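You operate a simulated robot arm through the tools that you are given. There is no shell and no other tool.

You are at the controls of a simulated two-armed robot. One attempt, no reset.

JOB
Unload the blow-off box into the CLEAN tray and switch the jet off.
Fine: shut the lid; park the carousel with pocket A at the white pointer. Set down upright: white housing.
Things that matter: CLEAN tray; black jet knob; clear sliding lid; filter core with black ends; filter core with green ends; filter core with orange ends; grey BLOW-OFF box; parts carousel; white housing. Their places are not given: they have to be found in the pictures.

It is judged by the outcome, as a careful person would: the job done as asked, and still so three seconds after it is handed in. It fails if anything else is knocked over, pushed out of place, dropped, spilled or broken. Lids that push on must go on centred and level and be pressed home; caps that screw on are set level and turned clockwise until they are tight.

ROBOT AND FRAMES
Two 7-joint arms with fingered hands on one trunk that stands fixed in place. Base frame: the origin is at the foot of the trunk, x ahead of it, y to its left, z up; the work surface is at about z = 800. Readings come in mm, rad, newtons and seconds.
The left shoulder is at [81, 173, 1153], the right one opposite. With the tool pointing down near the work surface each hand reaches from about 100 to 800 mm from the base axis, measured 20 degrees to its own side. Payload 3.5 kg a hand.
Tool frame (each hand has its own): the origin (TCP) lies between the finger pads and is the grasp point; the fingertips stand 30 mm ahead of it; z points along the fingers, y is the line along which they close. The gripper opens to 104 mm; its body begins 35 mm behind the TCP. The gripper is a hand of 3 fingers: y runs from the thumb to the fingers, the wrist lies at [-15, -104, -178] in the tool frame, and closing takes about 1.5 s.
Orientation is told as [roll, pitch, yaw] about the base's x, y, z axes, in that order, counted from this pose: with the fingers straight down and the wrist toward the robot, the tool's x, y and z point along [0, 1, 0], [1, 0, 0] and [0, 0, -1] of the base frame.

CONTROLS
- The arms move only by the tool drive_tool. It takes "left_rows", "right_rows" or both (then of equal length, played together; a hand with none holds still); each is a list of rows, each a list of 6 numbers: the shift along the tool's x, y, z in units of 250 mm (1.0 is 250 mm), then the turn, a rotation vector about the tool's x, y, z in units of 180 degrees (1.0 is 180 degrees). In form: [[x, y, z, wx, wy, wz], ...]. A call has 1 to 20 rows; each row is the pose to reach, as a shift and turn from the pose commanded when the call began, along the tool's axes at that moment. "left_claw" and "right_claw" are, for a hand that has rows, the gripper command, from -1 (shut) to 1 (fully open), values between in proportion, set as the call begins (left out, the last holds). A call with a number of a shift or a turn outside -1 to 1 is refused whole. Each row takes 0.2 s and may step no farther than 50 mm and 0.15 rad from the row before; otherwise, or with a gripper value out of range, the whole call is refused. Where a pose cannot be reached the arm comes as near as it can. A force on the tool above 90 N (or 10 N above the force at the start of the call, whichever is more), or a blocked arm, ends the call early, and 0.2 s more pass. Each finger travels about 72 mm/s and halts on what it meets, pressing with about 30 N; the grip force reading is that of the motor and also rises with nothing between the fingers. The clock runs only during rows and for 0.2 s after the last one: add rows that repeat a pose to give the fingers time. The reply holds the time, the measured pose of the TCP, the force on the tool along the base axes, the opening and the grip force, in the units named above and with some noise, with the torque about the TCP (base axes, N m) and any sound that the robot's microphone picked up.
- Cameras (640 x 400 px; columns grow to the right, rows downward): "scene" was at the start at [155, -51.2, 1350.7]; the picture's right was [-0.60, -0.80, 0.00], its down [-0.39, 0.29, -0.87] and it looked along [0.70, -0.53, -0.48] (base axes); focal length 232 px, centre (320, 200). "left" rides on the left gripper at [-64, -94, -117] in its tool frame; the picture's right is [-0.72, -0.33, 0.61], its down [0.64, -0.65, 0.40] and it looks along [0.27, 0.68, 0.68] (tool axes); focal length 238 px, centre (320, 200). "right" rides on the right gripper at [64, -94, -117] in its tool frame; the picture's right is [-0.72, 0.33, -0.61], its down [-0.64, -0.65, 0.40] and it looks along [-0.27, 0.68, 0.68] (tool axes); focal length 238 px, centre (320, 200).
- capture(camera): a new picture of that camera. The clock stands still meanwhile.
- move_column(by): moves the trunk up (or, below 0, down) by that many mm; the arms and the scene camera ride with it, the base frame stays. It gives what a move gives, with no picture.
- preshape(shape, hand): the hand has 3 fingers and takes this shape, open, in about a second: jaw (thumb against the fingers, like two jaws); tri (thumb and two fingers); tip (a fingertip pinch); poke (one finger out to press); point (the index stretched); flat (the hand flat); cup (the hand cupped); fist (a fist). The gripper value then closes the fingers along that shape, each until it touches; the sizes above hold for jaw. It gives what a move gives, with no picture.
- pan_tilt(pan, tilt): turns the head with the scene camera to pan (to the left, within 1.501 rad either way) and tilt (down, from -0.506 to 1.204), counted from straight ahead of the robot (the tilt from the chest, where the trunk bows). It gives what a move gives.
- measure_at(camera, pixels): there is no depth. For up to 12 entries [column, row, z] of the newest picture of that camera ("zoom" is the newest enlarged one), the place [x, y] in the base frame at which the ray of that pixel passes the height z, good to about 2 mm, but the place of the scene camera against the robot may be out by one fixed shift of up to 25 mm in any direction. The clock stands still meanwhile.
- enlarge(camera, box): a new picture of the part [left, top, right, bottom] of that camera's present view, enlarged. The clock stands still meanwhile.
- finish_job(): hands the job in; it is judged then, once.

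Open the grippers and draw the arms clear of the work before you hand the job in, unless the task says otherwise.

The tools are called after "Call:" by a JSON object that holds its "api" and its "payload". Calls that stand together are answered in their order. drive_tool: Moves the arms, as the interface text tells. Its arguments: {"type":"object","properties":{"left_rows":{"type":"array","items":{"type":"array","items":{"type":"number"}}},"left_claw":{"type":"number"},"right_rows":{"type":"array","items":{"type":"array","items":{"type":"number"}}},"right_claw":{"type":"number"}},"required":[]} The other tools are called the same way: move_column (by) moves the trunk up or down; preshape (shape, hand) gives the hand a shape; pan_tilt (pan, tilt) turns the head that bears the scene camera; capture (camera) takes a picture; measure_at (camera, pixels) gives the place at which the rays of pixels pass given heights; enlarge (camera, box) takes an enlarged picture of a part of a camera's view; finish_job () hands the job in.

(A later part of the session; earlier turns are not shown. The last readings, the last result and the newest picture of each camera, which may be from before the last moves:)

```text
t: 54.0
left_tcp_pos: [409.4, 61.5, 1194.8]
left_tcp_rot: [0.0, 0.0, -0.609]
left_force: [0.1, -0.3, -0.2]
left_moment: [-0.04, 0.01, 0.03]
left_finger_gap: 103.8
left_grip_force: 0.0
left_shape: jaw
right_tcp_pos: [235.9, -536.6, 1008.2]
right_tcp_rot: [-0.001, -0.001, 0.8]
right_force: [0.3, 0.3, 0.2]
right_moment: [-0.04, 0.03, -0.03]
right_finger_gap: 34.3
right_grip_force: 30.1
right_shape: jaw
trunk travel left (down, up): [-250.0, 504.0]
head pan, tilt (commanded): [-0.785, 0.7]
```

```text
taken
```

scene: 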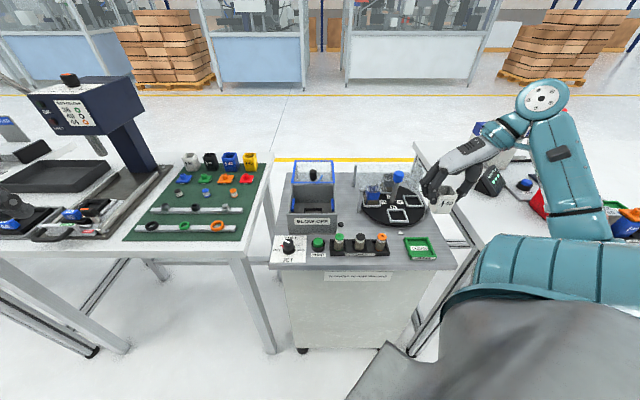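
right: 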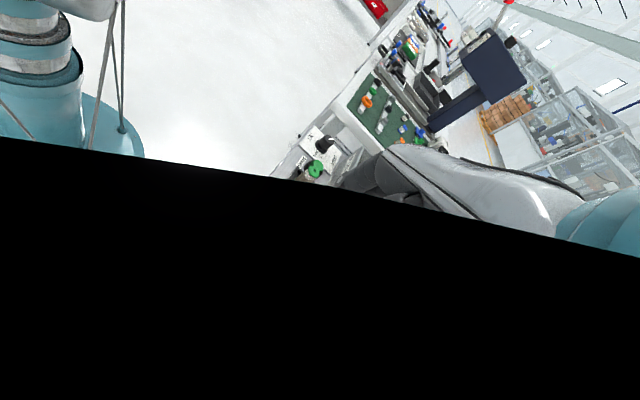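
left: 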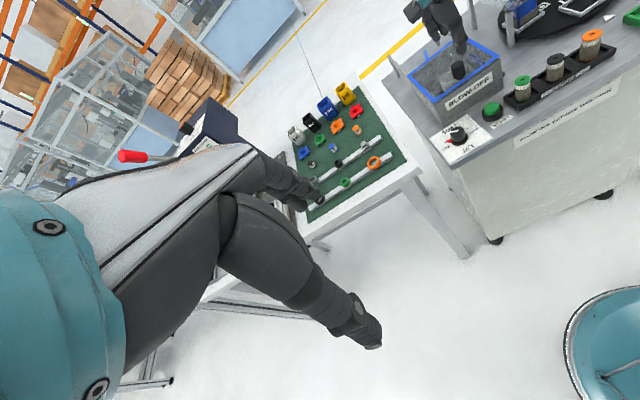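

The forearm now shades the right camera at this yaw, so I rotate the hand back to yaw ≈ -44° (a clean 90°, keeping the housing square to the tray) here in the air.

Call:
{"api": "drive_tool", "payload": {"right_rows": [[0, 0, 0, 0, 0, 0.0385], [0, 0, 0, 0, 0, 0.0769], [0, 0, 0, 0, 0, 0.1154], [0, 0, 0, 0, 0, 0.1538], [0, 0, 0, 0, 0, 0.1923], [0, 0, 0, 0, 0, 0.2308], [0, 0, 0, 0, 0, 0.2692], [0, 0, 0, 0, 0, 0.3077], [0, 0, 0, 0, 0, 0.3462], [0, 0, 0, 0, 0, 0.3846], [0, 0, 0, 0, 0, 0.4231], [0, 0, 0, 0, 0, 0.4615], [0, 0, 0, 0, 0, 0.5], [0, 0, 0, 0, 0, 0.5]]}}

Call:
{"api": "capture", "payload": {"camera": "right"}}

Call:
{"api": "capture", "payload": {"camera": "scene"}}

```text
t: 57.0
left_tcp_pos: [408.6, 60.5, 1196.0]
left_tcp_rot: [-0.001, 0.001, -0.608]
left_force: [-0.8, 0.9, 0.9]
left_moment: [-0.01, 0.01, 0.01]
left_finger_gap: 103.7
left_grip_force: 0.1
left_shape: jaw
right_tcp_pos: [234.3, -536.0, 1009.7]
right_tcp_rot: [0.001, 0.0, -0.771]
right_force: [-0.9, -0.2, -0.5]
right_moment: [0.0, 0.02, 0.01]
right_finger_gap: 33.9
right_grip_force: 29.2
right_shape: jaw
trunk travel left (down, up): [-250.0, 504.0]
head pan, tilt (commanded): [-0.785, 0.7]
```

```text
taken
```

right: 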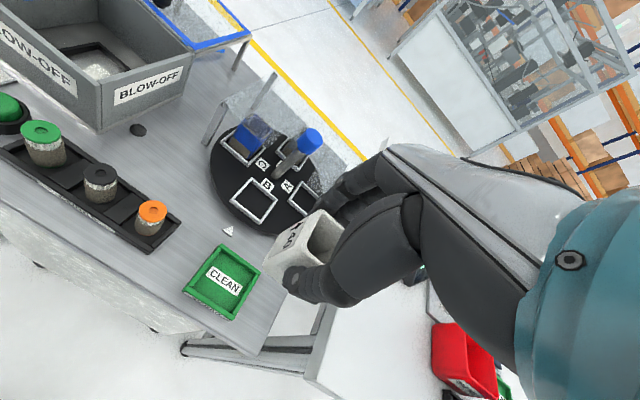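

```text
taken
```

scene: 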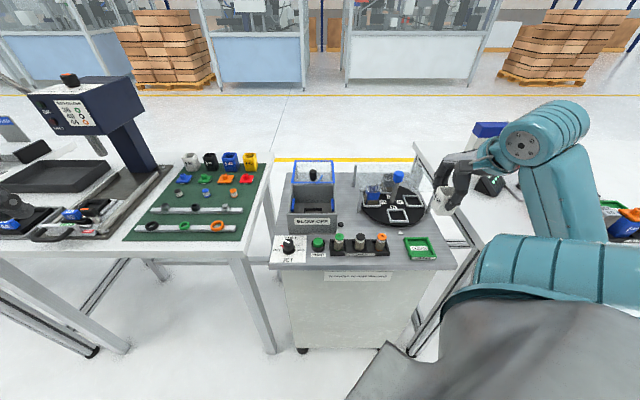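

Good view now: tray at (222,283), pointer (228,231), carousel and blue cap (310,140). I measure the tray.

Call:
{"api": "enlarge", "payload": {"camera": "right", "box": [160, 210, 300, 340]}}

```text
3.08 times, centred on (230, 275) of right
```

zoom: 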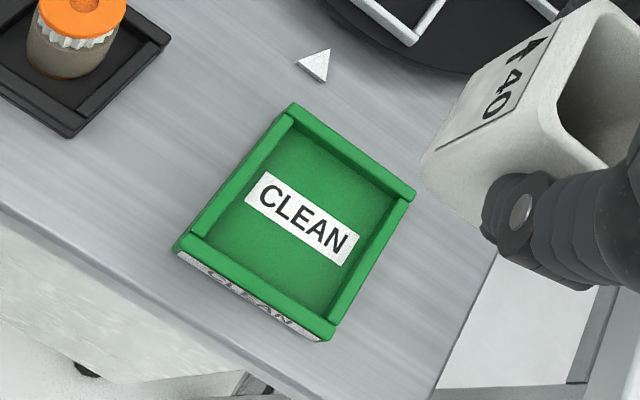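

I measure tray rim corners (293,104),(416,192),(328,335),(178,245), floor centre, and pointer triangle corners.

Call:
{"api": "measure_at", "payload": {"camera": "zoom", "pixels": [[293, 104, 815], [416, 192, 815], [330, 332, 815], [180, 244, 815], [303, 218, 804], [330, 49, 801], [297, 64, 801], [325, 82, 801], [290, 125, 804], [388, 200, 804], [322, 312, 804], [205, 236, 804]]}}

```text
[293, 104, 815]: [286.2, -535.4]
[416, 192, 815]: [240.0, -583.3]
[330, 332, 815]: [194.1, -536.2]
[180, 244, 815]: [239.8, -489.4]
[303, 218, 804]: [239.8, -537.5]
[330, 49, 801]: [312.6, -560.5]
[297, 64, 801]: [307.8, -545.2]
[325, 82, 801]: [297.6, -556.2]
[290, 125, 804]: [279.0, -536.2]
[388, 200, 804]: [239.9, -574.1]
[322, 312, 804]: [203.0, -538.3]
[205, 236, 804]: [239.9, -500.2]
```

Tray centre ≈(240,-536), inner side ≈54 mm. I shift 6 mm to centre and descend to TCP z≈885.

Call:
{"api": "drive_tool", "payload": {"right_rows": [[0.008, 0.008, 0.1, 0, 0, 0], [0.016, 0.016, 0.2, 0, 0, 0], [0.016, 0.016, 0.3, 0, 0, 0], [0.016, 0.016, 0.4, 0, 0, 0], [0.016, 0.016, 0.46, 0, 0, 0], [0.016, 0.016, 0.499, 0, 0, 0], [0.016, 0.016, 0.499, 0, 0, 0]]}}

Call:
{"api": "capture", "payload": {"camera": "right"}}

Call:
{"api": "enlarge", "payload": {"camera": "scene", "box": [360, 170, 480, 280]}}

```text
t: 58.6
left_tcp_pos: [408.9, 62.4, 1194.3]
left_tcp_rot: [0.0, -0.002, -0.607]
left_force: [0.7, 0.4, 0.2]
left_moment: [0.02, -0.03, 0.01]
left_finger_gap: 103.5
left_grip_force: 0.0
left_shape: jaw
right_tcp_pos: [239.7, -535.7, 885.1]
right_tcp_rot: [0.001, 0.0, -0.769]
right_force: [-0.4, -0.4, 0.5]
right_moment: [0.01, -0.01, -0.02]
right_finger_gap: 34.6
right_grip_force: 29.9
right_shape: jaw
trunk travel left (down, up): [-250.0, 504.0]
head pan, tilt (commanded): [-0.785, 0.7]
```

```text
taken
```

right: 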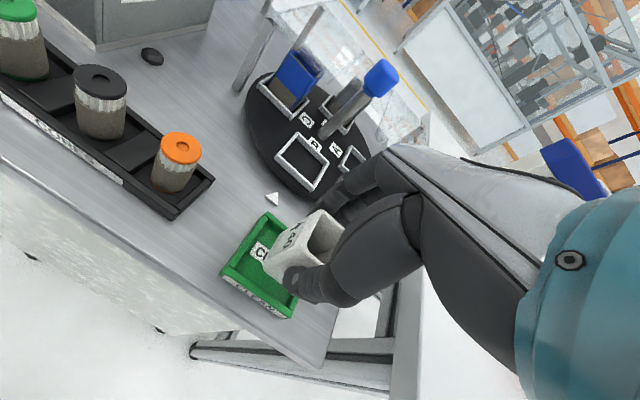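

```text
3.64 times, centred on (420, 225) of scene
```

zoom: 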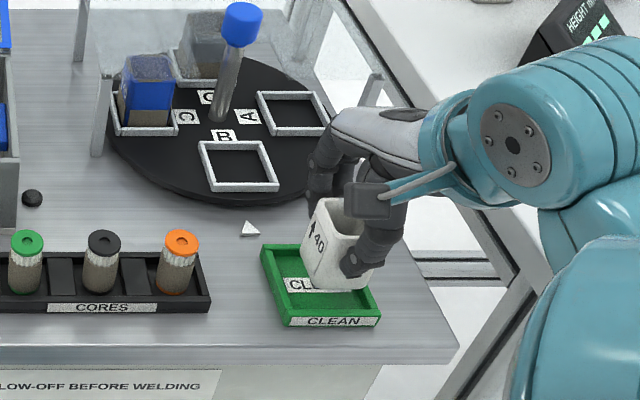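

The housing hovers ~20 mm over the tray. I enlarge both views to check it is level and centred.

Call:
{"api": "enlarge", "payload": {"camera": "right", "box": [200, 180, 370, 330]}}

Call:
{"api": "enlarge", "payload": {"camera": "scene", "box": [415, 205, 475, 265]}}

```text
2.67 times, centred on (285, 255) of right
```

zoom: 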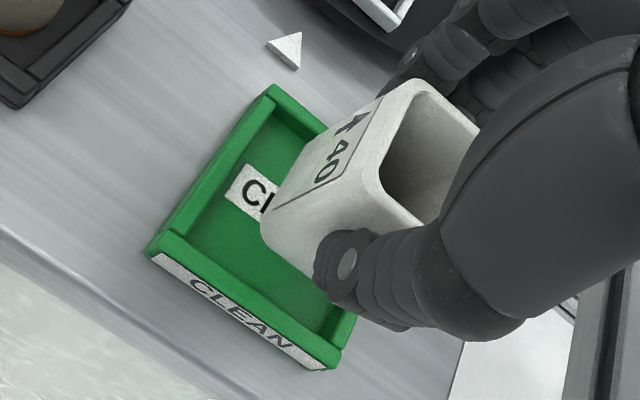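

```text
6.67 times, centred on (445, 235) of scene
```

zoom: 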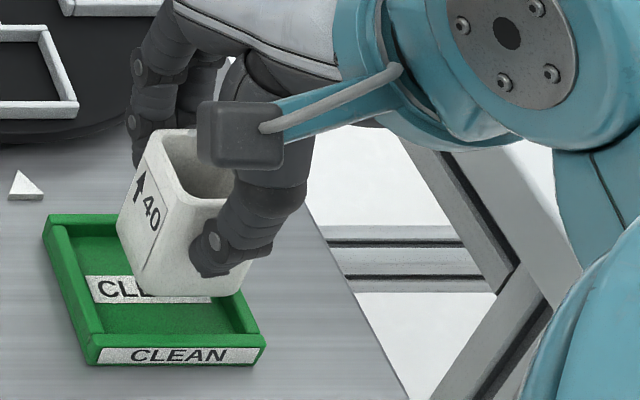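

I check the housing's lower corner (pixel ≈(263.7,271)) at candidate bottom heights, to be sure of where the bottom will land.

Call:
{"api": "measure_at", "payload": {"camera": "right", "pixels": [[263.7, 271, 825], [263.7, 271, 829], [263.7, 271, 835], [315, 206, 885], [322, 209, 885], [287, 227, 885]]}}

Call:
{"api": "measure_at", "payload": {"camera": "zoom", "pixels": [[118, 226, 829], [165, 282, 829], [215, 297, 829], [50, 225, 815], [240, 225, 815], [262, 345, 815], [90, 350, 815]]}}

```text
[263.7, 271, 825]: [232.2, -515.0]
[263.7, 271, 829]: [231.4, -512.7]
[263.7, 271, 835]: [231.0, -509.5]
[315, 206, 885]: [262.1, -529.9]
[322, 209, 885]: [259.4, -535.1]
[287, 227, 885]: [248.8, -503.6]
```

```text
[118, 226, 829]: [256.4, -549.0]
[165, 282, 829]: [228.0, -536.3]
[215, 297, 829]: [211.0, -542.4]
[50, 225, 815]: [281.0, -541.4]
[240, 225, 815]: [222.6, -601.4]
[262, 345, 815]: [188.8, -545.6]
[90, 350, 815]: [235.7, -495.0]
```

Housing lines up with the tray within a few mm. I lower in small steps: to z≈872 first.

Call:
{"api": "drive_tool", "payload": {"right_rows": [[0, 0, 0.02, 0, 0, 0], [0, 0, 0.04, 0, 0, 0], [0, 0, 0.052, 0, 0, 0], [0, 0, 0.052, 0, 0, 0]]}}

Call:
{"api": "enlarge", "payload": {"camera": "right", "box": [200, 180, 370, 330]}}

Call:
{"api": "enlarge", "payload": {"camera": "scene", "box": [400, 205, 460, 265]}}

```text
t: 59.6
left_tcp_pos: [408.8, 61.8, 1195.2]
left_tcp_rot: [0.0, 0.0, -0.608]
left_force: [0.5, 0.2, 0.4]
left_moment: [0.0, 0.0, -0.03]
left_finger_gap: 103.6
left_grip_force: 0.0
left_shape: jaw
right_tcp_pos: [239.5, -535.3, 870.6]
right_tcp_rot: [0.001, -0.001, -0.769]
right_force: [0.0, 0.4, 0.0]
right_moment: [-0.01, 0.01, -0.01]
right_finger_gap: 34.4
right_grip_force: 30.2
right_shape: jaw
trunk travel left (down, up): [-250.0, 504.0]
head pan, tilt (commanded): [-0.785, 0.7]
```

```text
2.67 times, centred on (285, 255) of right
```

zoom: 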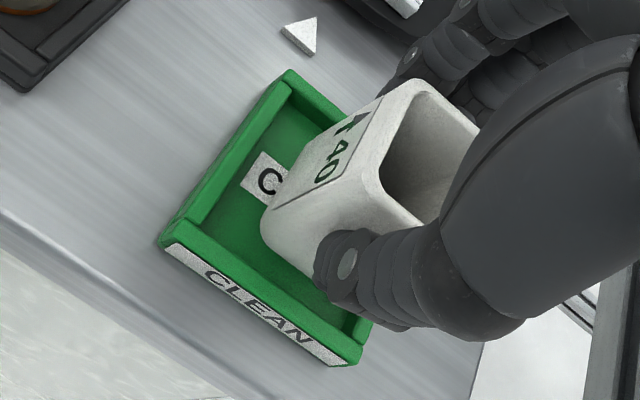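

```text
6.67 times, centred on (430, 235) of scene
```

zoom: 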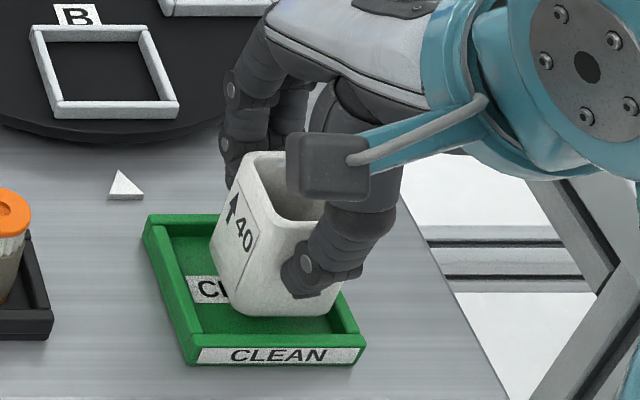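

I measure the housing bottom edges against the tray floor corners in this same zoom.

Call:
{"api": "measure_at", "payload": {"camera": "zoom", "pixels": [[212, 258, 814], [238, 308, 814], [325, 312, 814], [165, 238, 804], [203, 333, 804], [338, 328, 804], [148, 222, 815], [190, 355, 815], [365, 340, 815]]}}

Call:
{"api": "enlarge", "payload": {"camera": "right", "box": [200, 180, 370, 330]}}

Call:
{"api": "measure_at", "payload": {"camera": "zoom", "pixels": [[262, 232, 814], [262, 232, 820], [290, 290, 814], [290, 90, 804], [200, 222, 804], [345, 318, 804], [290, 70, 815], [160, 240, 815]]}}

```text
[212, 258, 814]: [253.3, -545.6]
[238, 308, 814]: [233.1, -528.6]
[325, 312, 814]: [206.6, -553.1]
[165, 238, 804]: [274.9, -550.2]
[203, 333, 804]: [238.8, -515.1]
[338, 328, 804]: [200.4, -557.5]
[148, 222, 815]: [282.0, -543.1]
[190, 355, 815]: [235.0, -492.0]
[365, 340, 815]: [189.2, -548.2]
```

```text
2.67 times, centred on (285, 255) of right
```

zoom: 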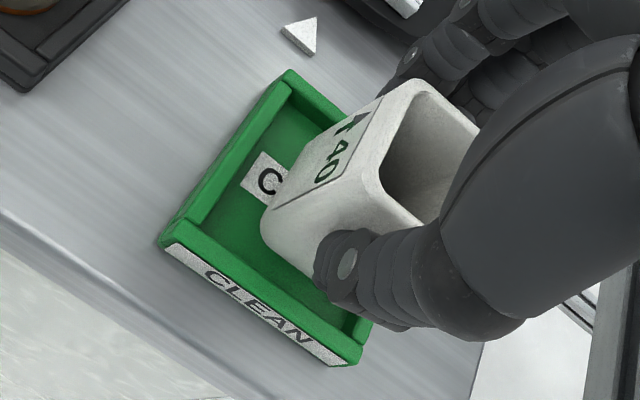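

```text
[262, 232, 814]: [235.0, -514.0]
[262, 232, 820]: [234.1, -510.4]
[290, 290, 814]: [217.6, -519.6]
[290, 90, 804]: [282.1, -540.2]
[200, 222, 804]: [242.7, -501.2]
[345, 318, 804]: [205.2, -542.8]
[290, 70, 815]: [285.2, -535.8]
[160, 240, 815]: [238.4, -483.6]
```

The housing sits ~4 mm toward the front wall and ~3.5 mm to the right of centre, so I shift by (+3.5,+3.5) mm in tool x,y and lower 4 mm.

Call:
{"api": "drive_tool", "payload": {"right_rows": [[0.007, 0.007, 0, 0, 0, 0], [0.014, 0.014, 0, 0, 0, 0], [0.014, 0.014, 0.008, 0, 0, 0], [0.014, 0.014, 0.016, 0, 0, 0], [0.014, 0.014, 0.016, 0, 0, 0]]}}

Call:
{"api": "drive_tool", "payload": {"right_rows": [[0, 0, 0.006, 0, 0, 0], [0, 0, 0.012, 0, 0, 0], [0, 0, 0.012, 0, 0, 0]]}}

```text
t: 60.8
left_tcp_pos: [409.0, 60.5, 1196.0]
left_tcp_rot: [0.002, 0.0, -0.608]
left_force: [-0.2, 0.2, 0.4]
left_moment: [0.01, -0.02, -0.01]
left_finger_gap: 103.8
left_grip_force: 0.1
left_shape: jaw
right_tcp_pos: [243.2, -535.9, 868.4]
right_tcp_rot: [0.001, 0.002, -0.769]
right_force: [0.3, -0.9, -0.9]
right_moment: [0.03, 0.02, -0.01]
right_finger_gap: 34.3
right_grip_force: 29.8
right_shape: jaw
trunk travel left (down, up): [-250.0, 504.0]
head pan, tilt (commanded): [-0.785, 0.7]
```

```text
t: 61.6
left_tcp_pos: [408.7, 62.4, 1196.3]
left_tcp_rot: [0.0, 0.001, -0.606]
left_force: [0.8, -0.5, 0.6]
left_moment: [-0.04, -0.01, 0.01]
left_finger_gap: 103.4
left_grip_force: 0.0
left_shape: jaw
right_tcp_pos: [243.4, -536.2, 865.2]
right_tcp_rot: [0.001, 0.0, -0.77]
right_force: [0.1, -0.6, -0.3]
right_moment: [-0.02, -0.01, -0.03]
right_finger_gap: 34.0
right_grip_force: 30.2
right_shape: jaw
trunk travel left (down, up): [-250.0, 504.0]
head pan, tilt (commanded): [-0.785, 0.7]
```

No contact at z≈865 yet; I keep lowering 2 mm at a time.

Call:
{"api": "drive_tool", "payload": {"right_rows": [[0, 0, 0.004, 0, 0, 0], [0, 0, 0.008, 0, 0, 0], [0, 0, 0.008, 0, 0, 0]]}}

Call:
{"api": "drive_tool", "payload": {"right_rows": [[0, 0, 0.004, 0, 0, 0], [0, 0, 0.008, 0, 0, 0], [0, 0, 0.008, 0, 0, 0]]}}

Call:
{"api": "enlarge", "payload": {"camera": "right", "box": [200, 180, 370, 330]}}

Call:
{"api": "enlarge", "payload": {"camera": "scene", "box": [400, 205, 460, 265]}}

```text
t: 62.4
left_tcp_pos: [408.8, 61.9, 1195.2]
left_tcp_rot: [0.001, 0.0, -0.607]
left_force: [-0.5, 0.2, 0.5]
left_moment: [-0.01, 0.03, -0.02]
left_finger_gap: 103.7
left_grip_force: 0.0
left_shape: jaw
right_tcp_pos: [243.5, -535.5, 861.9]
right_tcp_rot: [0.0, 0.001, -0.769]
right_force: [0.3, 0.1, -0.5]
right_moment: [-0.03, 0.02, -0.02]
right_finger_gap: 34.1
right_grip_force: 30.2
right_shape: jaw
trunk travel left (down, up): [-250.0, 504.0]
head pan, tilt (commanded): [-0.785, 0.7]
```

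```text
t: 63.2
left_tcp_pos: [408.6, 61.4, 1196.4]
left_tcp_rot: [0.001, -0.001, -0.607]
left_force: [0.7, 0.2, 0.6]
left_moment: [0.0, 0.03, 0.02]
left_finger_gap: 103.5
left_grip_force: 0.1
left_shape: jaw
right_tcp_pos: [242.7, -536.3, 861.3]
right_tcp_rot: [0.001, -0.005, -0.77]
right_force: [0.5, -1.0, 7.7]
right_moment: [-0.02, -0.02, 0.02]
right_finger_gap: 34.5
right_grip_force: 29.7
right_shape: jaw
trunk travel left (down, up): [-250.0, 504.0]
head pan, tilt (commanded): [-0.785, 0.7]
```

```text
2.67 times, centred on (285, 255) of right
```

zoom: 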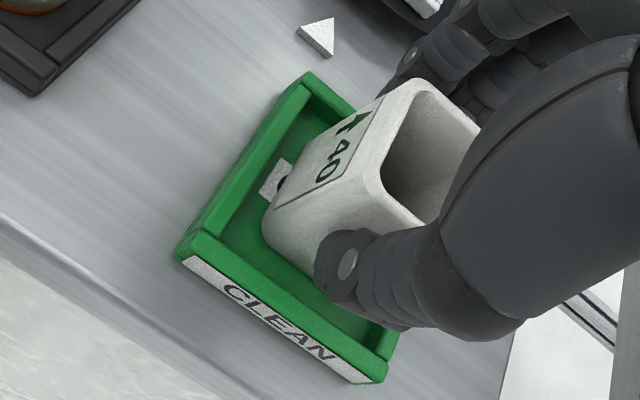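

```text
6.67 times, centred on (430, 235) of scene
```

zoom: 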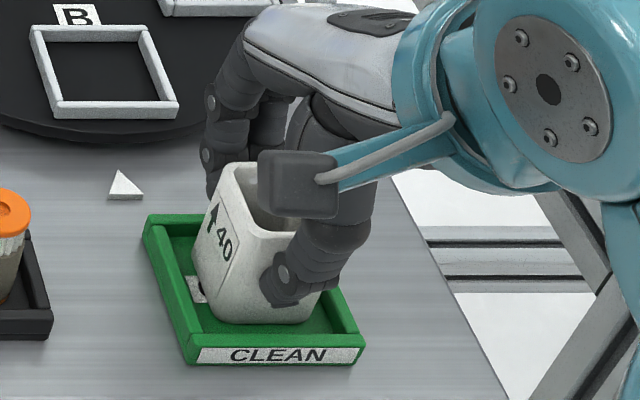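

Contact (7.7 N): the housing stands on the tray floor, inside the walls. I open the gripper and rise straight up.

Call:
{"api": "drive_tool", "payload": {"right_rows": [[0, 0, -0.004, 0, 0, 0], [0, 0, -0.004, 0, 0, 0], [0, 0, -0.004, 0, 0, 0], [0, 0, -0.004, 0, 0, 0], [0, 0, -0.004, 0, 0, 0]], "right_claw": 0.15}}

Call:
{"api": "enlarge", "payload": {"camera": "right", "box": [200, 150, 400, 330]}}

Call:
{"api": "enlarge", "payload": {"camera": "scene", "box": [400, 205, 460, 265]}}

```text
t: 64.4
left_tcp_pos: [409.7, 60.8, 1195.4]
left_tcp_rot: [-0.001, 0.0, -0.606]
left_force: [0.2, 0.7, 0.2]
left_moment: [0.0, -0.03, 0.01]
left_finger_gap: 103.3
left_grip_force: 0.1
left_shape: jaw
right_tcp_pos: [243.0, -536.0, 861.0]
right_tcp_rot: [0.001, -0.001, -0.77]
right_force: [-0.1, 0.7, -0.1]
right_moment: [0.01, -0.01, 0.03]
right_finger_gap: 59.2
right_grip_force: 0.0
right_shape: jaw
trunk travel left (down, up): [-250.0, 504.0]
head pan, tilt (commanded): [-0.785, 0.7]
```

```text
2.22 times, centred on (300, 240) of right
```

zoom: 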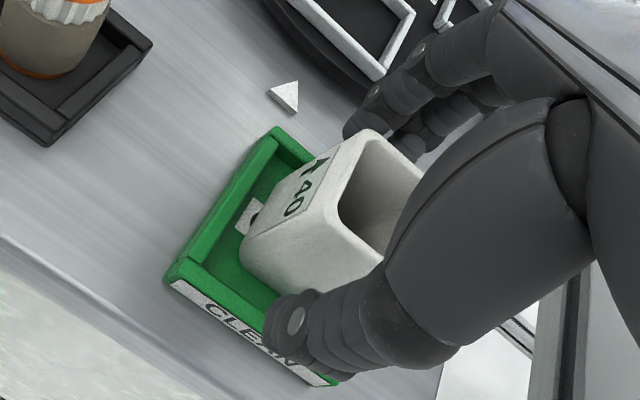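

```text
6.67 times, centred on (430, 235) of scene
```

zoom: 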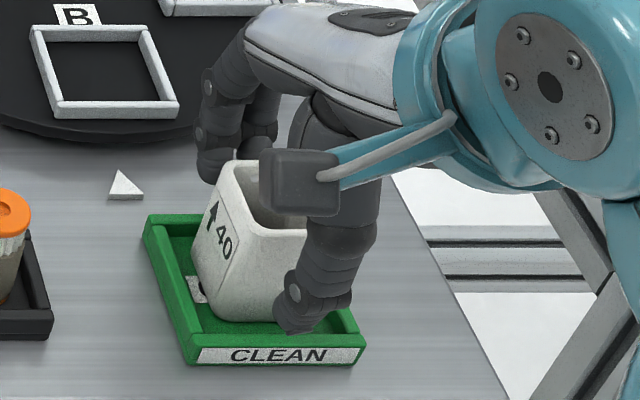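

Housing stands upright, fingers clear on both sides. I rise 150 mm straight up.

Call:
{"api": "drive_tool", "payload": {"right_rows": [[0, 0, -0.06, 0, 0, 0], [0, 0, -0.14, 0, 0, 0], [0, 0, -0.24, 0, 0, 0], [0, 0, -0.36, 0, 0, 0], [0, 0, -0.48, 0, 0, 0], [0, 0, -0.6, 0, 0, 0], [0, 0, -0.6, 0, 0, 0]]}}

Call:
{"api": "capture", "payload": {"camera": "right"}}

Call:
{"api": "enlarge", "payload": {"camera": "scene", "box": [340, 150, 460, 270]}}

```text
t: 66.0
left_tcp_pos: [408.1, 62.1, 1195.8]
left_tcp_rot: [-0.001, 0.0, -0.609]
left_force: [-0.8, -0.5, -0.3]
left_moment: [0.04, 0.01, 0.02]
left_finger_gap: 103.6
left_grip_force: 0.0
left_shape: jaw
right_tcp_pos: [245.2, -536.0, 1011.2]
right_tcp_rot: [0.0, 0.0, -0.772]
right_force: [0.3, -0.1, -0.5]
right_moment: [0.01, -0.03, 0.02]
right_finger_gap: 59.4
right_grip_force: 0.2
right_shape: jaw
trunk travel left (down, up): [-250.0, 504.0]
head pan, tilt (commanded): [-0.785, 0.7]
```

```text
taken
```

right: 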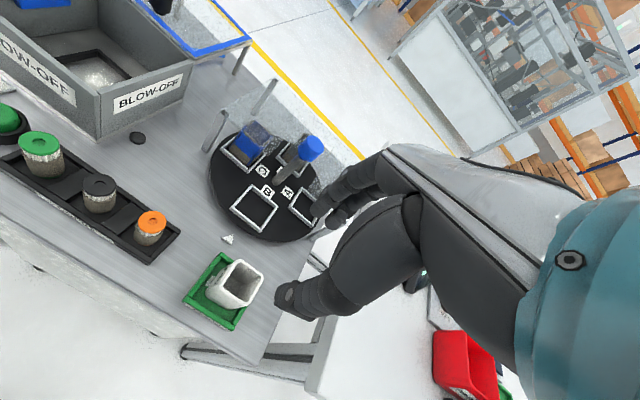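

```text
3.33 times, centred on (400, 210) of scene
```

zoom: 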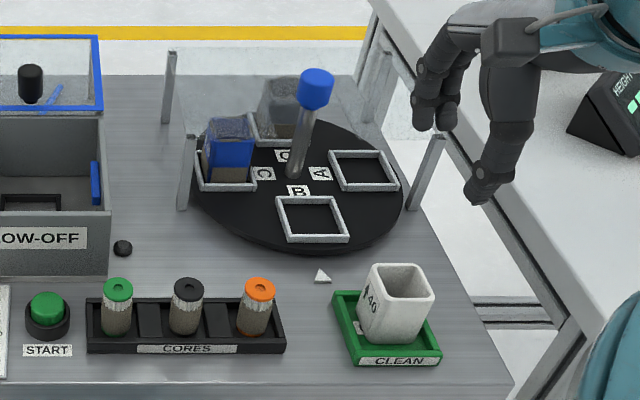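

The housing stands in the CLEAN tray. While here, I study the carousel, its guard and the blue cap in the right view.

Call:
{"api": "enlarge", "payload": {"camera": "right", "box": [190, 70, 350, 260]}}

Call:
{"api": "enlarge", "payload": {"camera": "scene", "box": [355, 160, 435, 240]}}

```text
2.11 times, centred on (270, 165) of right
```

zoom: 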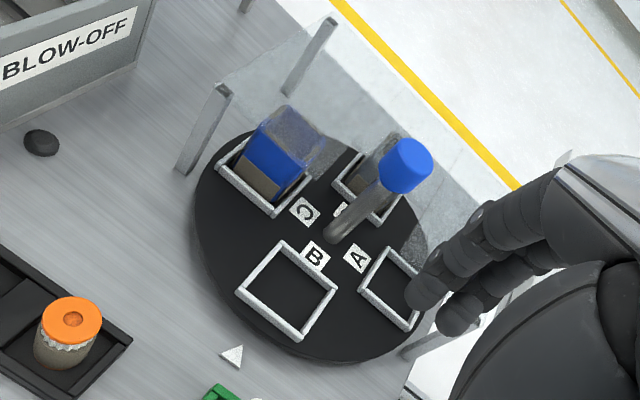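

```text
5.00 times, centred on (395, 200) of scene
```

zoom: 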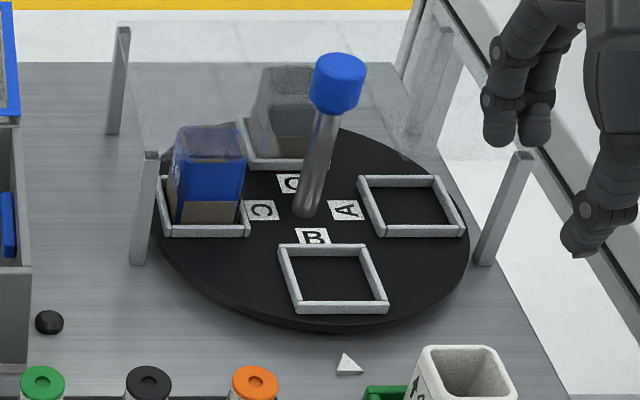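

I zoom closely on the rod where the guard's front edge should cross it.

Call:
{"api": "enlarge", "payload": {"camera": "scene", "box": [375, 160, 425, 215]}}

Call:
{"api": "enlarge", "payload": {"camera": "right", "box": [240, 110, 340, 210]}}

```text
7.27 times, centred on (400, 188) of scene
```

zoom: 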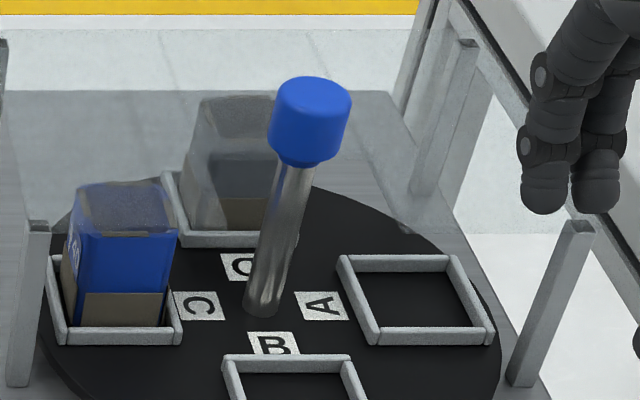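

```text
4.00 times, centred on (290, 160) of right
```

zoom: 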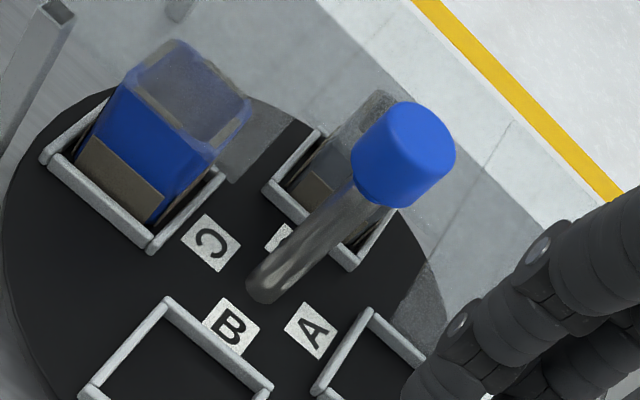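

I triangulate rod base and cap with both cameras.

Call:
{"api": "measure_at", "payload": {"camera": "zoom", "pixels": [[265, 283, 820], [403, 155, 920], [403, 155, 940], [403, 155, 960], [62, 8, 900], [240, 248, 820], [228, 325, 820], [312, 330, 820]]}}

Call:
{"api": "measure_at", "payload": {"camera": "scene", "pixels": [[392.2, 202.5, 820], [398.6, 177, 920], [398.6, 177, 940], [398.6, 177, 960], [362, 191, 900], [435.5, 191, 900], [359, 212, 800], [431.5, 212, 800]]}}

```text
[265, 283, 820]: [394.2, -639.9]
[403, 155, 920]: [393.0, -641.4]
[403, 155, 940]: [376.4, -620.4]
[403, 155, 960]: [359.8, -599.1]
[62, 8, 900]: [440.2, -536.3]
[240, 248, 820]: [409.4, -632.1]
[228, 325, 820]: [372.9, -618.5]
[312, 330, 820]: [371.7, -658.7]
```

```text
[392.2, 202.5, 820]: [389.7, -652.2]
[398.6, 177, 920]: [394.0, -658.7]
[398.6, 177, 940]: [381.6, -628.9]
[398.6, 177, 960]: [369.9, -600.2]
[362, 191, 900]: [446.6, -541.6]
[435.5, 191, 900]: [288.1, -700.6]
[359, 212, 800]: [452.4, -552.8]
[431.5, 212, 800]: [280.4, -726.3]
```

Rod axis ≈(394,-641), cap centre z≈922 (cap ~910–935), above the guard roof (~888). A must go from the right to the pointer: 90° clockwise from above. I move above the cap at z≈1040 with yaw ≈ -11°.

Call:
{"api": "drive_tool", "payload": {"right_rows": [[0.014, 0.09, -0.03, 0, 0, -0.023], [0.028, 0.18, -0.06, 0, 0, -0.046], [0.042, 0.27, -0.09, 0, 0, -0.069], [0.056, 0.36, -0.116, 0, 0, -0.0925], [0.07, 0.45, -0.116, 0, 0, -0.116], [0.084, 0.54, -0.116, 0, 0, -0.139], [0.098, 0.63, -0.116, 0, 0, -0.162], [0.111, 0.717, -0.116, 0, 0, -0.185], [0.111, 0.717, -0.116, 0, 0, -0.185]], "right_claw": 0.2}}

Call:
{"api": "capture", "payload": {"camera": "right"}}

Call:
{"api": "capture", "payload": {"camera": "scene"}}

```text
t: 68.0
left_tcp_pos: [410.1, 60.4, 1196.2]
left_tcp_rot: [0.001, 0.0, -0.608]
left_force: [-0.2, -0.3, 0.5]
left_moment: [-0.01, 0.02, -0.01]
left_finger_gap: 103.3
left_grip_force: 0.1
left_shape: jaw
right_tcp_pos: [392.9, -642.5, 1040.1]
right_tcp_rot: [0.001, 0.0, -0.186]
right_force: [0.5, -0.1, -0.1]
right_moment: [-0.01, -0.01, 0.01]
right_finger_gap: 62.0
right_grip_force: 0.0
right_shape: jaw
trunk travel left (down, up): [-250.0, 504.0]
head pan, tilt (commanded): [-0.785, 0.7]
```

```text
taken
```

right: 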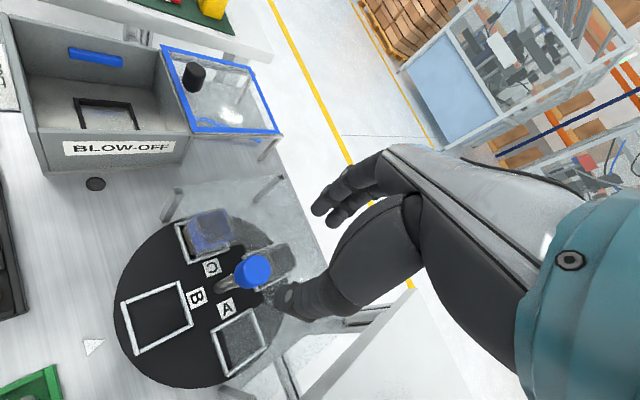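

```text
taken
```

scene: 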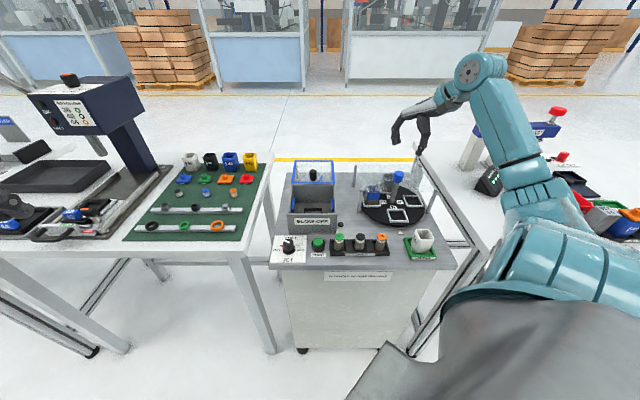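

The right camera now shows the carousel from above with cap at (253,272) and pointer at (93,347). I enlarge and measure.

Call:
{"api": "enlarge", "payload": {"camera": "right", "box": [70, 170, 340, 400]}}

```text
1.74 times, centred on (205, 285) of right
```

zoom: 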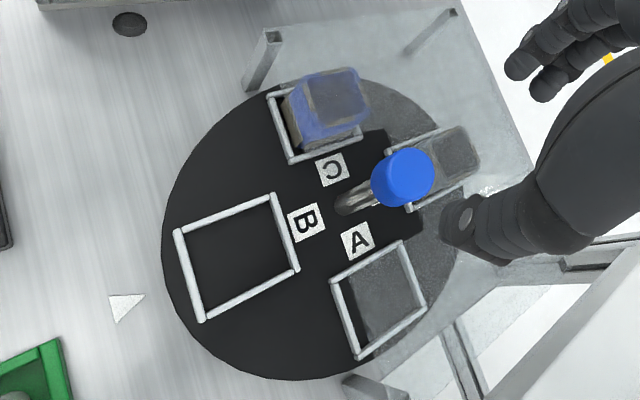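

I measure cap, pocket B, A corners, pointer apex (145,295), and disc points.

Call:
{"api": "measure_at", "payload": {"camera": "zoom", "pixels": [[402, 178, 922], [404, 176, 935], [345, 203, 815], [175, 232, 825], [272, 196, 825], [298, 270, 825], [204, 320, 825], [333, 280, 825], [402, 243, 825], [425, 306, 825], [360, 358, 825], [145, 295, 801]]}}

Call:
{"api": "measure_at", "payload": {"camera": "zoom", "pixels": [[110, 294, 801], [117, 322, 801], [273, 38, 890], [345, 378, 890], [307, 221, 815], [355, 240, 815], [331, 169, 815], [270, 92, 825], [290, 163, 825], [362, 135, 825]]}}

```text
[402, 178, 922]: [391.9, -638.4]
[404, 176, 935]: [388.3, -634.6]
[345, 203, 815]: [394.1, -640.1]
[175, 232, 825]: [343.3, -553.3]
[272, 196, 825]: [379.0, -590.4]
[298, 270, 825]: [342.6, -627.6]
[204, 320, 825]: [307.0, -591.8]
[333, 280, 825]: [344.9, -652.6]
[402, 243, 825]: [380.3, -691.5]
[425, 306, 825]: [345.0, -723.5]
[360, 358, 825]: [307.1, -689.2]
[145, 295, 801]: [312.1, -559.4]
```

```text
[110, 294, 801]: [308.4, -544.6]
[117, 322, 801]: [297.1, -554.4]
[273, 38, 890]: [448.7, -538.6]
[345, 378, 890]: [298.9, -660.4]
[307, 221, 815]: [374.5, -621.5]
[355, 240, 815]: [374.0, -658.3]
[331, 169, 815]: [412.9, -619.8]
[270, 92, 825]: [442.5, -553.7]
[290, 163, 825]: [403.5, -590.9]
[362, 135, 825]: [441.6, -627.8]
```

Carousel centre ≈(393,-640); B at 135.6°, A at 225.2°, pointer at 135.1°: so a -90° turn. I test in the air that yaw -101° is reachable here.

Call:
{"api": "drive_tool", "payload": {"right_rows": [[0, 0, 0, 0, 0, 0.0385], [0, 0, 0, 0, 0, 0.0769], [0, 0, 0, 0, 0, 0.1154], [0, 0, 0, 0, 0, 0.1538], [0, 0, 0, 0, 0, 0.1923], [0, 0, 0, 0, 0, 0.2308], [0, 0, 0, 0, 0, 0.2692], [0, 0, 0, 0, 0, 0.3077], [0, 0, 0, 0, 0, 0.3462], [0, 0, 0, 0, 0, 0.3846], [0, 0, 0, 0, 0, 0.4231], [0, 0, 0, 0, 0, 0.4615], [0, 0, 0, 0, 0, 0.5], [0, 0, 0, 0, 0, 0.5]]}}

Call:
{"api": "capture", "payload": {"camera": "scene"}}

Call:
{"api": "capture", "payload": {"camera": "right"}}

```text
t: 71.0
left_tcp_pos: [408.8, 61.0, 1195.3]
left_tcp_rot: [0.001, 0.0, -0.608]
left_force: [0.1, -0.7, -0.9]
left_moment: [-0.06, 0.0, -0.03]
left_finger_gap: 103.9
left_grip_force: 0.1
left_shape: jaw
right_tcp_pos: [391.7, -640.4, 1040.2]
right_tcp_rot: [0.001, 0.0, -1.763]
right_force: [0.2, 0.5, -1.0]
right_moment: [-0.02, 0.01, -0.04]
right_finger_gap: 62.0
right_grip_force: 0.0
right_shape: jaw
trunk travel left (down, up): [-250.0, 504.0]
head pan, tilt (commanded): [-0.785, 0.7]
```

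```text
taken
```

scene: 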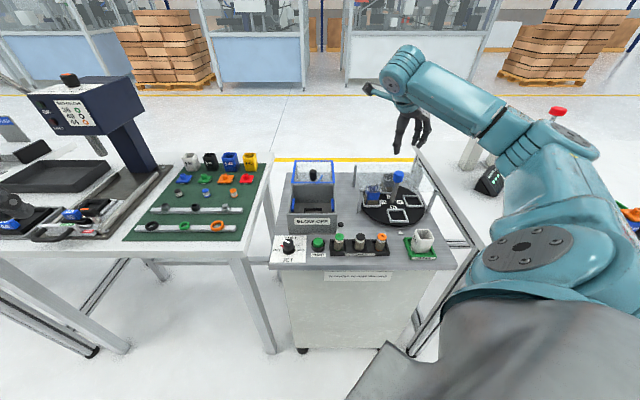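

```text
taken
```

right: 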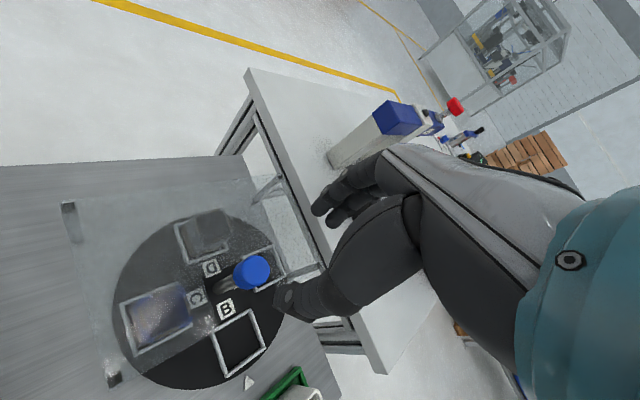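

Yaw -101° is reachable. I cross-check the cap centre from this side, then turn back to yaw -11°.

Call:
{"api": "measure_at", "payload": {"camera": "right", "pixels": [[252, 272, 922], [252, 272, 930]]}}

Call:
{"api": "drive_tool", "payload": {"right_rows": [[0, 0, 0, 0, 0, -0.0385], [0, 0, 0, 0, 0, -0.0769], [0, 0, 0, 0, 0, -0.1154], [0, 0, 0, 0, 0, -0.1538], [0, 0, 0, 0, 0, -0.1923], [0, 0, 0, 0, 0, -0.2308], [0, 0, 0, 0, 0, -0.2692], [0, 0, 0, 0, 0, -0.3077], [0, 0, 0, 0, 0, -0.3462], [0, 0, 0, 0, 0, -0.3846], [0, 0, 0, 0, 0, -0.4231], [0, 0, 0, 0, 0, -0.4615], [0, 0, 0, 0, 0, -0.5], [0, 0, 0.1, 0, 0, -0.5], [0, 0, 0.2, 0, 0, -0.5], [0, 0, 0.2, 0, 0, -0.5]]}}

Call:
{"api": "capture", "payload": {"camera": "right"}}

```text
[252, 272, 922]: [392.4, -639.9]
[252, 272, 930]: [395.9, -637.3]
```

```text
t: 74.4
left_tcp_pos: [409.8, 61.6, 1195.6]
left_tcp_rot: [0.001, 0.0, -0.607]
left_force: [-0.4, 0.3, -0.4]
left_moment: [0.01, -0.01, 0.01]
left_finger_gap: 103.2
left_grip_force: 0.0
left_shape: jaw
right_tcp_pos: [390.6, -640.1, 989.2]
right_tcp_rot: [-0.001, 0.0, -0.187]
right_force: [0.2, -0.1, -0.5]
right_moment: [0.02, 0.02, 0.01]
right_finger_gap: 62.2
right_grip_force: 0.1
right_shape: jaw
trunk travel left (down, up): [-250.0, 504.0]
head pan, tilt (commanded): [-0.785, 0.7]
```

```text
taken
```

right: 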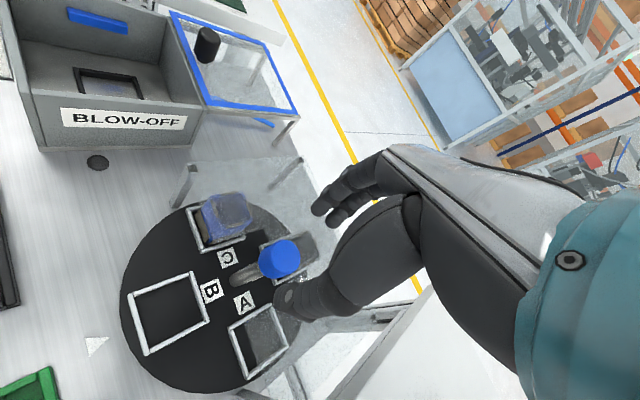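

Cap centre ≈(392.7,-639.7). I descend to TCP z≈930 (tips ≈900, roof ≈888) around the cap.

Call:
{"api": "drive_tool", "payload": {"right_rows": [[0.003, 0.008, 0.08, 0, 0, 0], [0.003, 0.008, 0.16, 0, 0, 0], [0.003, 0.008, 0.21, 0, 0, 0], [0.003, 0.008, 0.236, 0, 0, 0], [0.003, 0.008, 0.236, 0, 0, 0]]}}

Call:
{"api": "enlarge", "payload": {"camera": "right", "box": [180, 140, 400, 360]}}

Call:
{"api": "enlarge", "payload": {"camera": "scene", "box": [350, 140, 450, 240]}}

```text
t: 75.6
left_tcp_pos: [409.1, 61.5, 1196.3]
left_tcp_rot: [0.0, 0.0, -0.606]
left_force: [-0.2, -0.8, -0.5]
left_moment: [0.0, 0.01, -0.02]
left_finger_gap: 103.7
left_grip_force: 0.1
left_shape: jaw
right_tcp_pos: [392.9, -638.5, 931.0]
right_tcp_rot: [0.0, 0.001, -0.186]
right_force: [0.6, -0.6, 0.3]
right_moment: [-0.03, -0.01, 0.02]
right_finger_gap: 62.0
right_grip_force: 0.1
right_shape: jaw
trunk travel left (down, up): [-250.0, 504.0]
head pan, tilt (commanded): [-0.785, 0.7]
```

```text
1.82 times, centred on (290, 250) of right
```

zoom: 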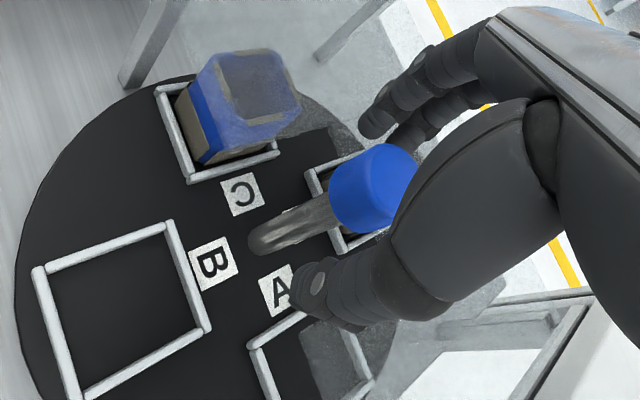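

```text
4.00 times, centred on (400, 190) of scene
```

zoom: 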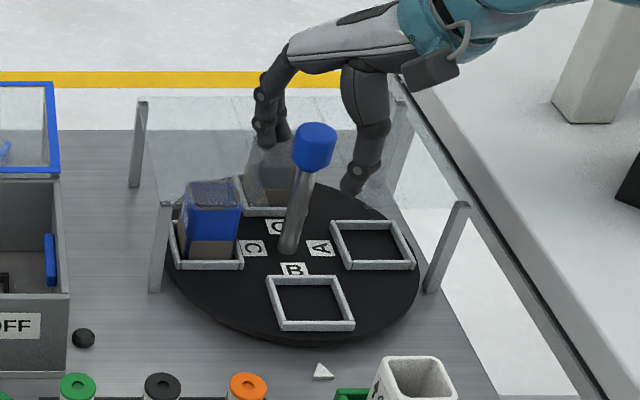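

The cap is between thumb (right) and fingers (left). I close on it.

Call:
{"api": "drive_tool", "payload": {"right_rows": [[0, 0, 0, 0, 0, 0], [0, 0, 0, 0, 0, 0], [0, 0, 0, 0, 0, 0], [0, 0, 0, 0, 0, 0], [0, 0, 0, 0, 0, 0]], "right_claw": -1}}

Call:
{"api": "enlarge", "payload": {"camera": "right", "box": [180, 140, 400, 360]}}

```text
t: 76.8
left_tcp_pos: [409.8, 62.3, 1195.8]
left_tcp_rot: [0.0, -0.002, -0.607]
left_force: [0.1, -0.5, 0.2]
left_moment: [-0.01, -0.02, 0.0]
left_finger_gap: 103.7
left_grip_force: 0.0
left_shape: jaw
right_tcp_pos: [392.2, -638.8, 930.2]
right_tcp_rot: [0.0, 0.002, -0.189]
right_force: [0.6, 3.4, -2.5]
right_moment: [0.1, 0.01, 0.05]
right_finger_gap: 22.5
right_grip_force: 29.9
right_shape: jaw
trunk travel left (down, up): [-250.0, 504.0]
head pan, tilt (commanded): [-0.785, 0.7]
```

```text
1.82 times, centred on (290, 250) of right
```

zoom: 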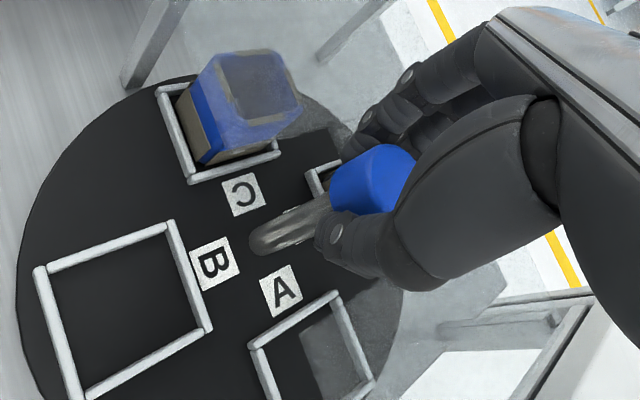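

Cap gripped. I turn slowly, 30° clockwise first, and check that the disc follows.

Call:
{"api": "drive_tool", "payload": {"right_rows": [[0, 0, 0, 0, 0, 0.01], [0, 0, 0, 0, 0, 0.025], [0, 0, 0, 0, 0, 0.045], [0, 0, 0, 0, 0, 0.067], [0, 0, 0, 0, 0, 0.09], [0, 0, 0, 0, 0, 0.113], [0, 0, 0, 0, 0, 0.135], [0, 0, 0, 0, 0, 0.152], [0, 0, 0, 0, 0, 0.163], [0, 0, 0, 0, 0, 0.167], [0, 0, 0, 0, 0, 0.167]]}}

Call:
{"api": "enlarge", "payload": {"camera": "right", "box": [140, 140, 400, 400]}}

Call:
{"api": "enlarge", "payload": {"camera": "scene", "box": [350, 140, 450, 240]}}

```text
t: 79.2
left_tcp_pos: [409.8, 60.9, 1194.9]
left_tcp_rot: [0.001, 0.002, -0.606]
left_force: [1.2, 0.5, -0.8]
left_moment: [0.02, 0.01, 0.01]
left_finger_gap: 103.7
left_grip_force: 0.1
left_shape: jaw
right_tcp_pos: [393.8, -639.7, 930.8]
right_tcp_rot: [0.0, 0.002, -0.715]
right_force: [1.1, 4.4, -7.0]
right_moment: [0.08, -0.04, 0.0]
right_finger_gap: 22.4
right_grip_force: 29.8
right_shape: jaw
trunk travel left (down, up): [-250.0, 504.0]
head pan, tilt (commanded): [-0.785, 0.7]
```

```text
1.54 times, centred on (270, 270) of right
```

zoom: 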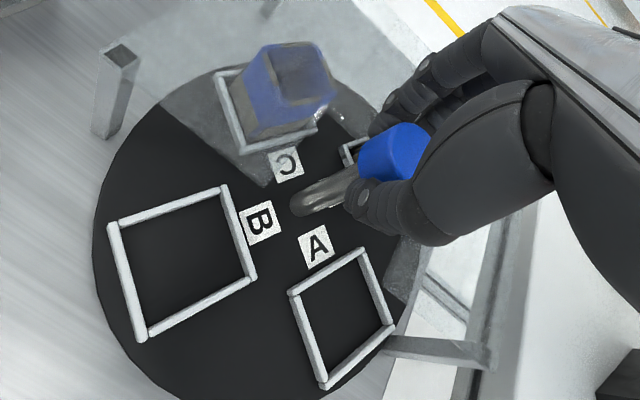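

```text
4.00 times, centred on (400, 190) of scene
```

zoom: 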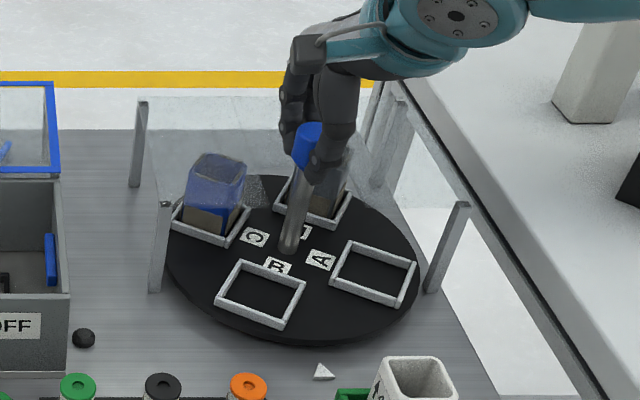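

The disc followed 30° clockwise. I continue another 60° gently.

Call:
{"api": "drive_tool", "payload": {"right_rows": [[0, 0, 0, 0, 0, 0.01], [0, 0, 0, 0, 0, 0.025], [0, 0, 0, 0, 0, 0.045], [0, 0, 0, 0, 0, 0.068], [0, 0, 0, 0, 0, 0.092], [0, 0, 0, 0, 0, 0.116], [0, 0, 0, 0, 0, 0.14], [0, 0, 0, 0, 0, 0.164], [0, 0, 0, 0, 0, 0.188], [0, 0, 0, 0, 0, 0.212], [0, 0, 0, 0, 0, 0.236], [0, 0, 0, 0, 0, 0.26], [0, 0, 0, 0, 0, 0.283], [0, 0, 0, 0, 0, 0.303], [0, 0, 0, 0, 0, 0.319], [0, 0, 0, 0, 0, 0.329], [0, 0, 0, 0, 0, 0.333], [0, 0, 0, 0, 0, 0.333]]}}

Call:
{"api": "capture", "payload": {"camera": "right"}}

Call:
{"api": "enlarge", "payload": {"camera": "scene", "box": [350, 150, 450, 250]}}

```text
t: 83.0
left_tcp_pos: [409.9, 60.8, 1195.5]
left_tcp_rot: [0.0, 0.0, -0.607]
left_force: [0.0, -0.2, -0.1]
left_moment: [-0.02, -0.01, 0.01]
left_finger_gap: 103.5
left_grip_force: 0.0
left_shape: jaw
right_tcp_pos: [393.5, -639.4, 931.9]
right_tcp_rot: [0.002, 0.0, -1.761]
right_force: [9.3, -7.6, 0.8]
right_moment: [-0.25, -0.18, 0.07]
right_finger_gap: 22.2
right_grip_force: 29.8
right_shape: jaw
trunk travel left (down, up): [-250.0, 504.0]
head pan, tilt (commanded): [-0.785, 0.7]
```

```text
taken
```

right: 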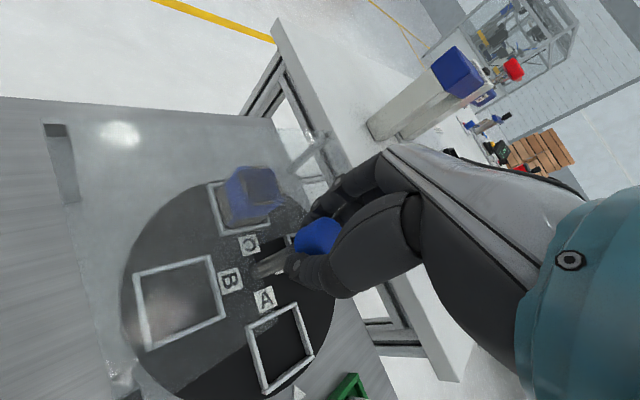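

```text
4.00 times, centred on (400, 200) of scene
```

zoom: 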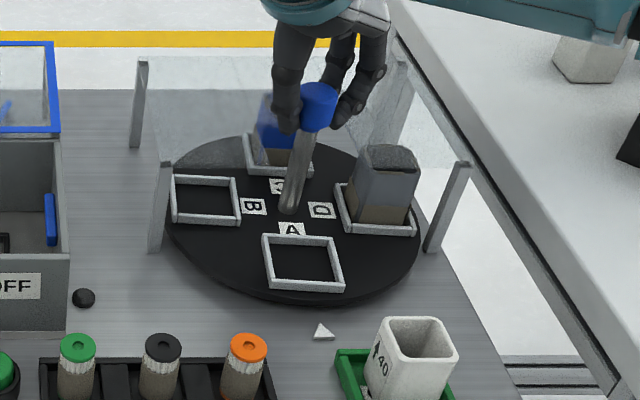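

A is now at the front. I measure A's pocket corners and the pointer from the right view to get the exact angle.

Call:
{"api": "enlarge", "payload": {"camera": "right", "box": [200, 220, 380, 400]}}

```text
2.22 times, centred on (290, 310) of right
```

zoom: 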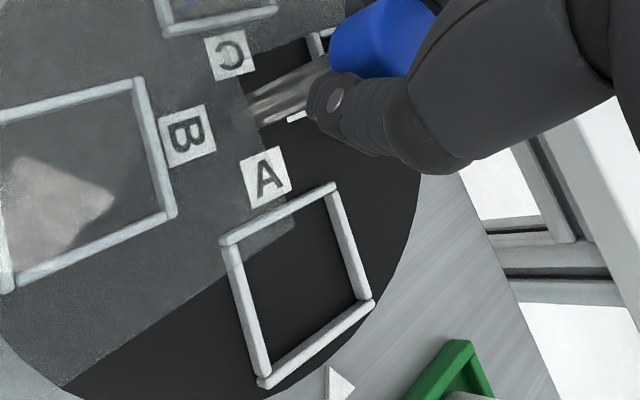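

Call:
{"api": "measure_at", "payload": {"camera": "zoom", "pixels": [[222, 241, 825], [334, 185, 825], [372, 303, 825], [264, 383, 825], [332, 368, 801], [355, 386, 801], [242, 112, 815], [266, 177, 815], [188, 137, 815]]}}

```text
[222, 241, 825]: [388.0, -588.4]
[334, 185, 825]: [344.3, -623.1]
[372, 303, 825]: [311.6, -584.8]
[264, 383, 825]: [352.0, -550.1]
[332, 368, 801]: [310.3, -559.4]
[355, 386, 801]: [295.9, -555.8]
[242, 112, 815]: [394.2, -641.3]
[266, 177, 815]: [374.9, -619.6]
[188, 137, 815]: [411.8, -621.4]
```

The right view suggests A at ~130–133° versus pointer 135°, i.e. maybe slightly over-turned. I cross-check in a high zoom of the scene camera.

Call:
{"api": "enlarge", "payload": {"camera": "scene", "box": [360, 180, 420, 240]}}

```text
6.67 times, centred on (390, 210) of scene
```

zoom: 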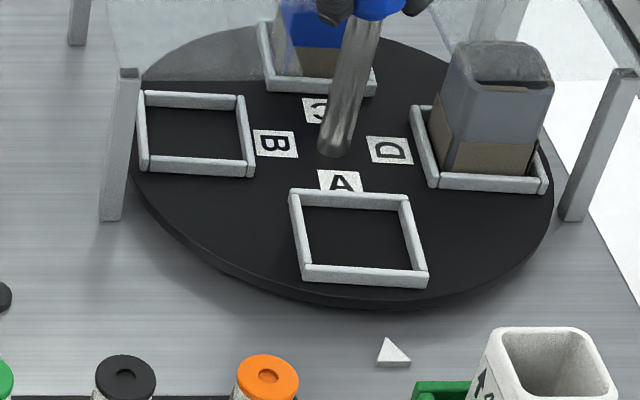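

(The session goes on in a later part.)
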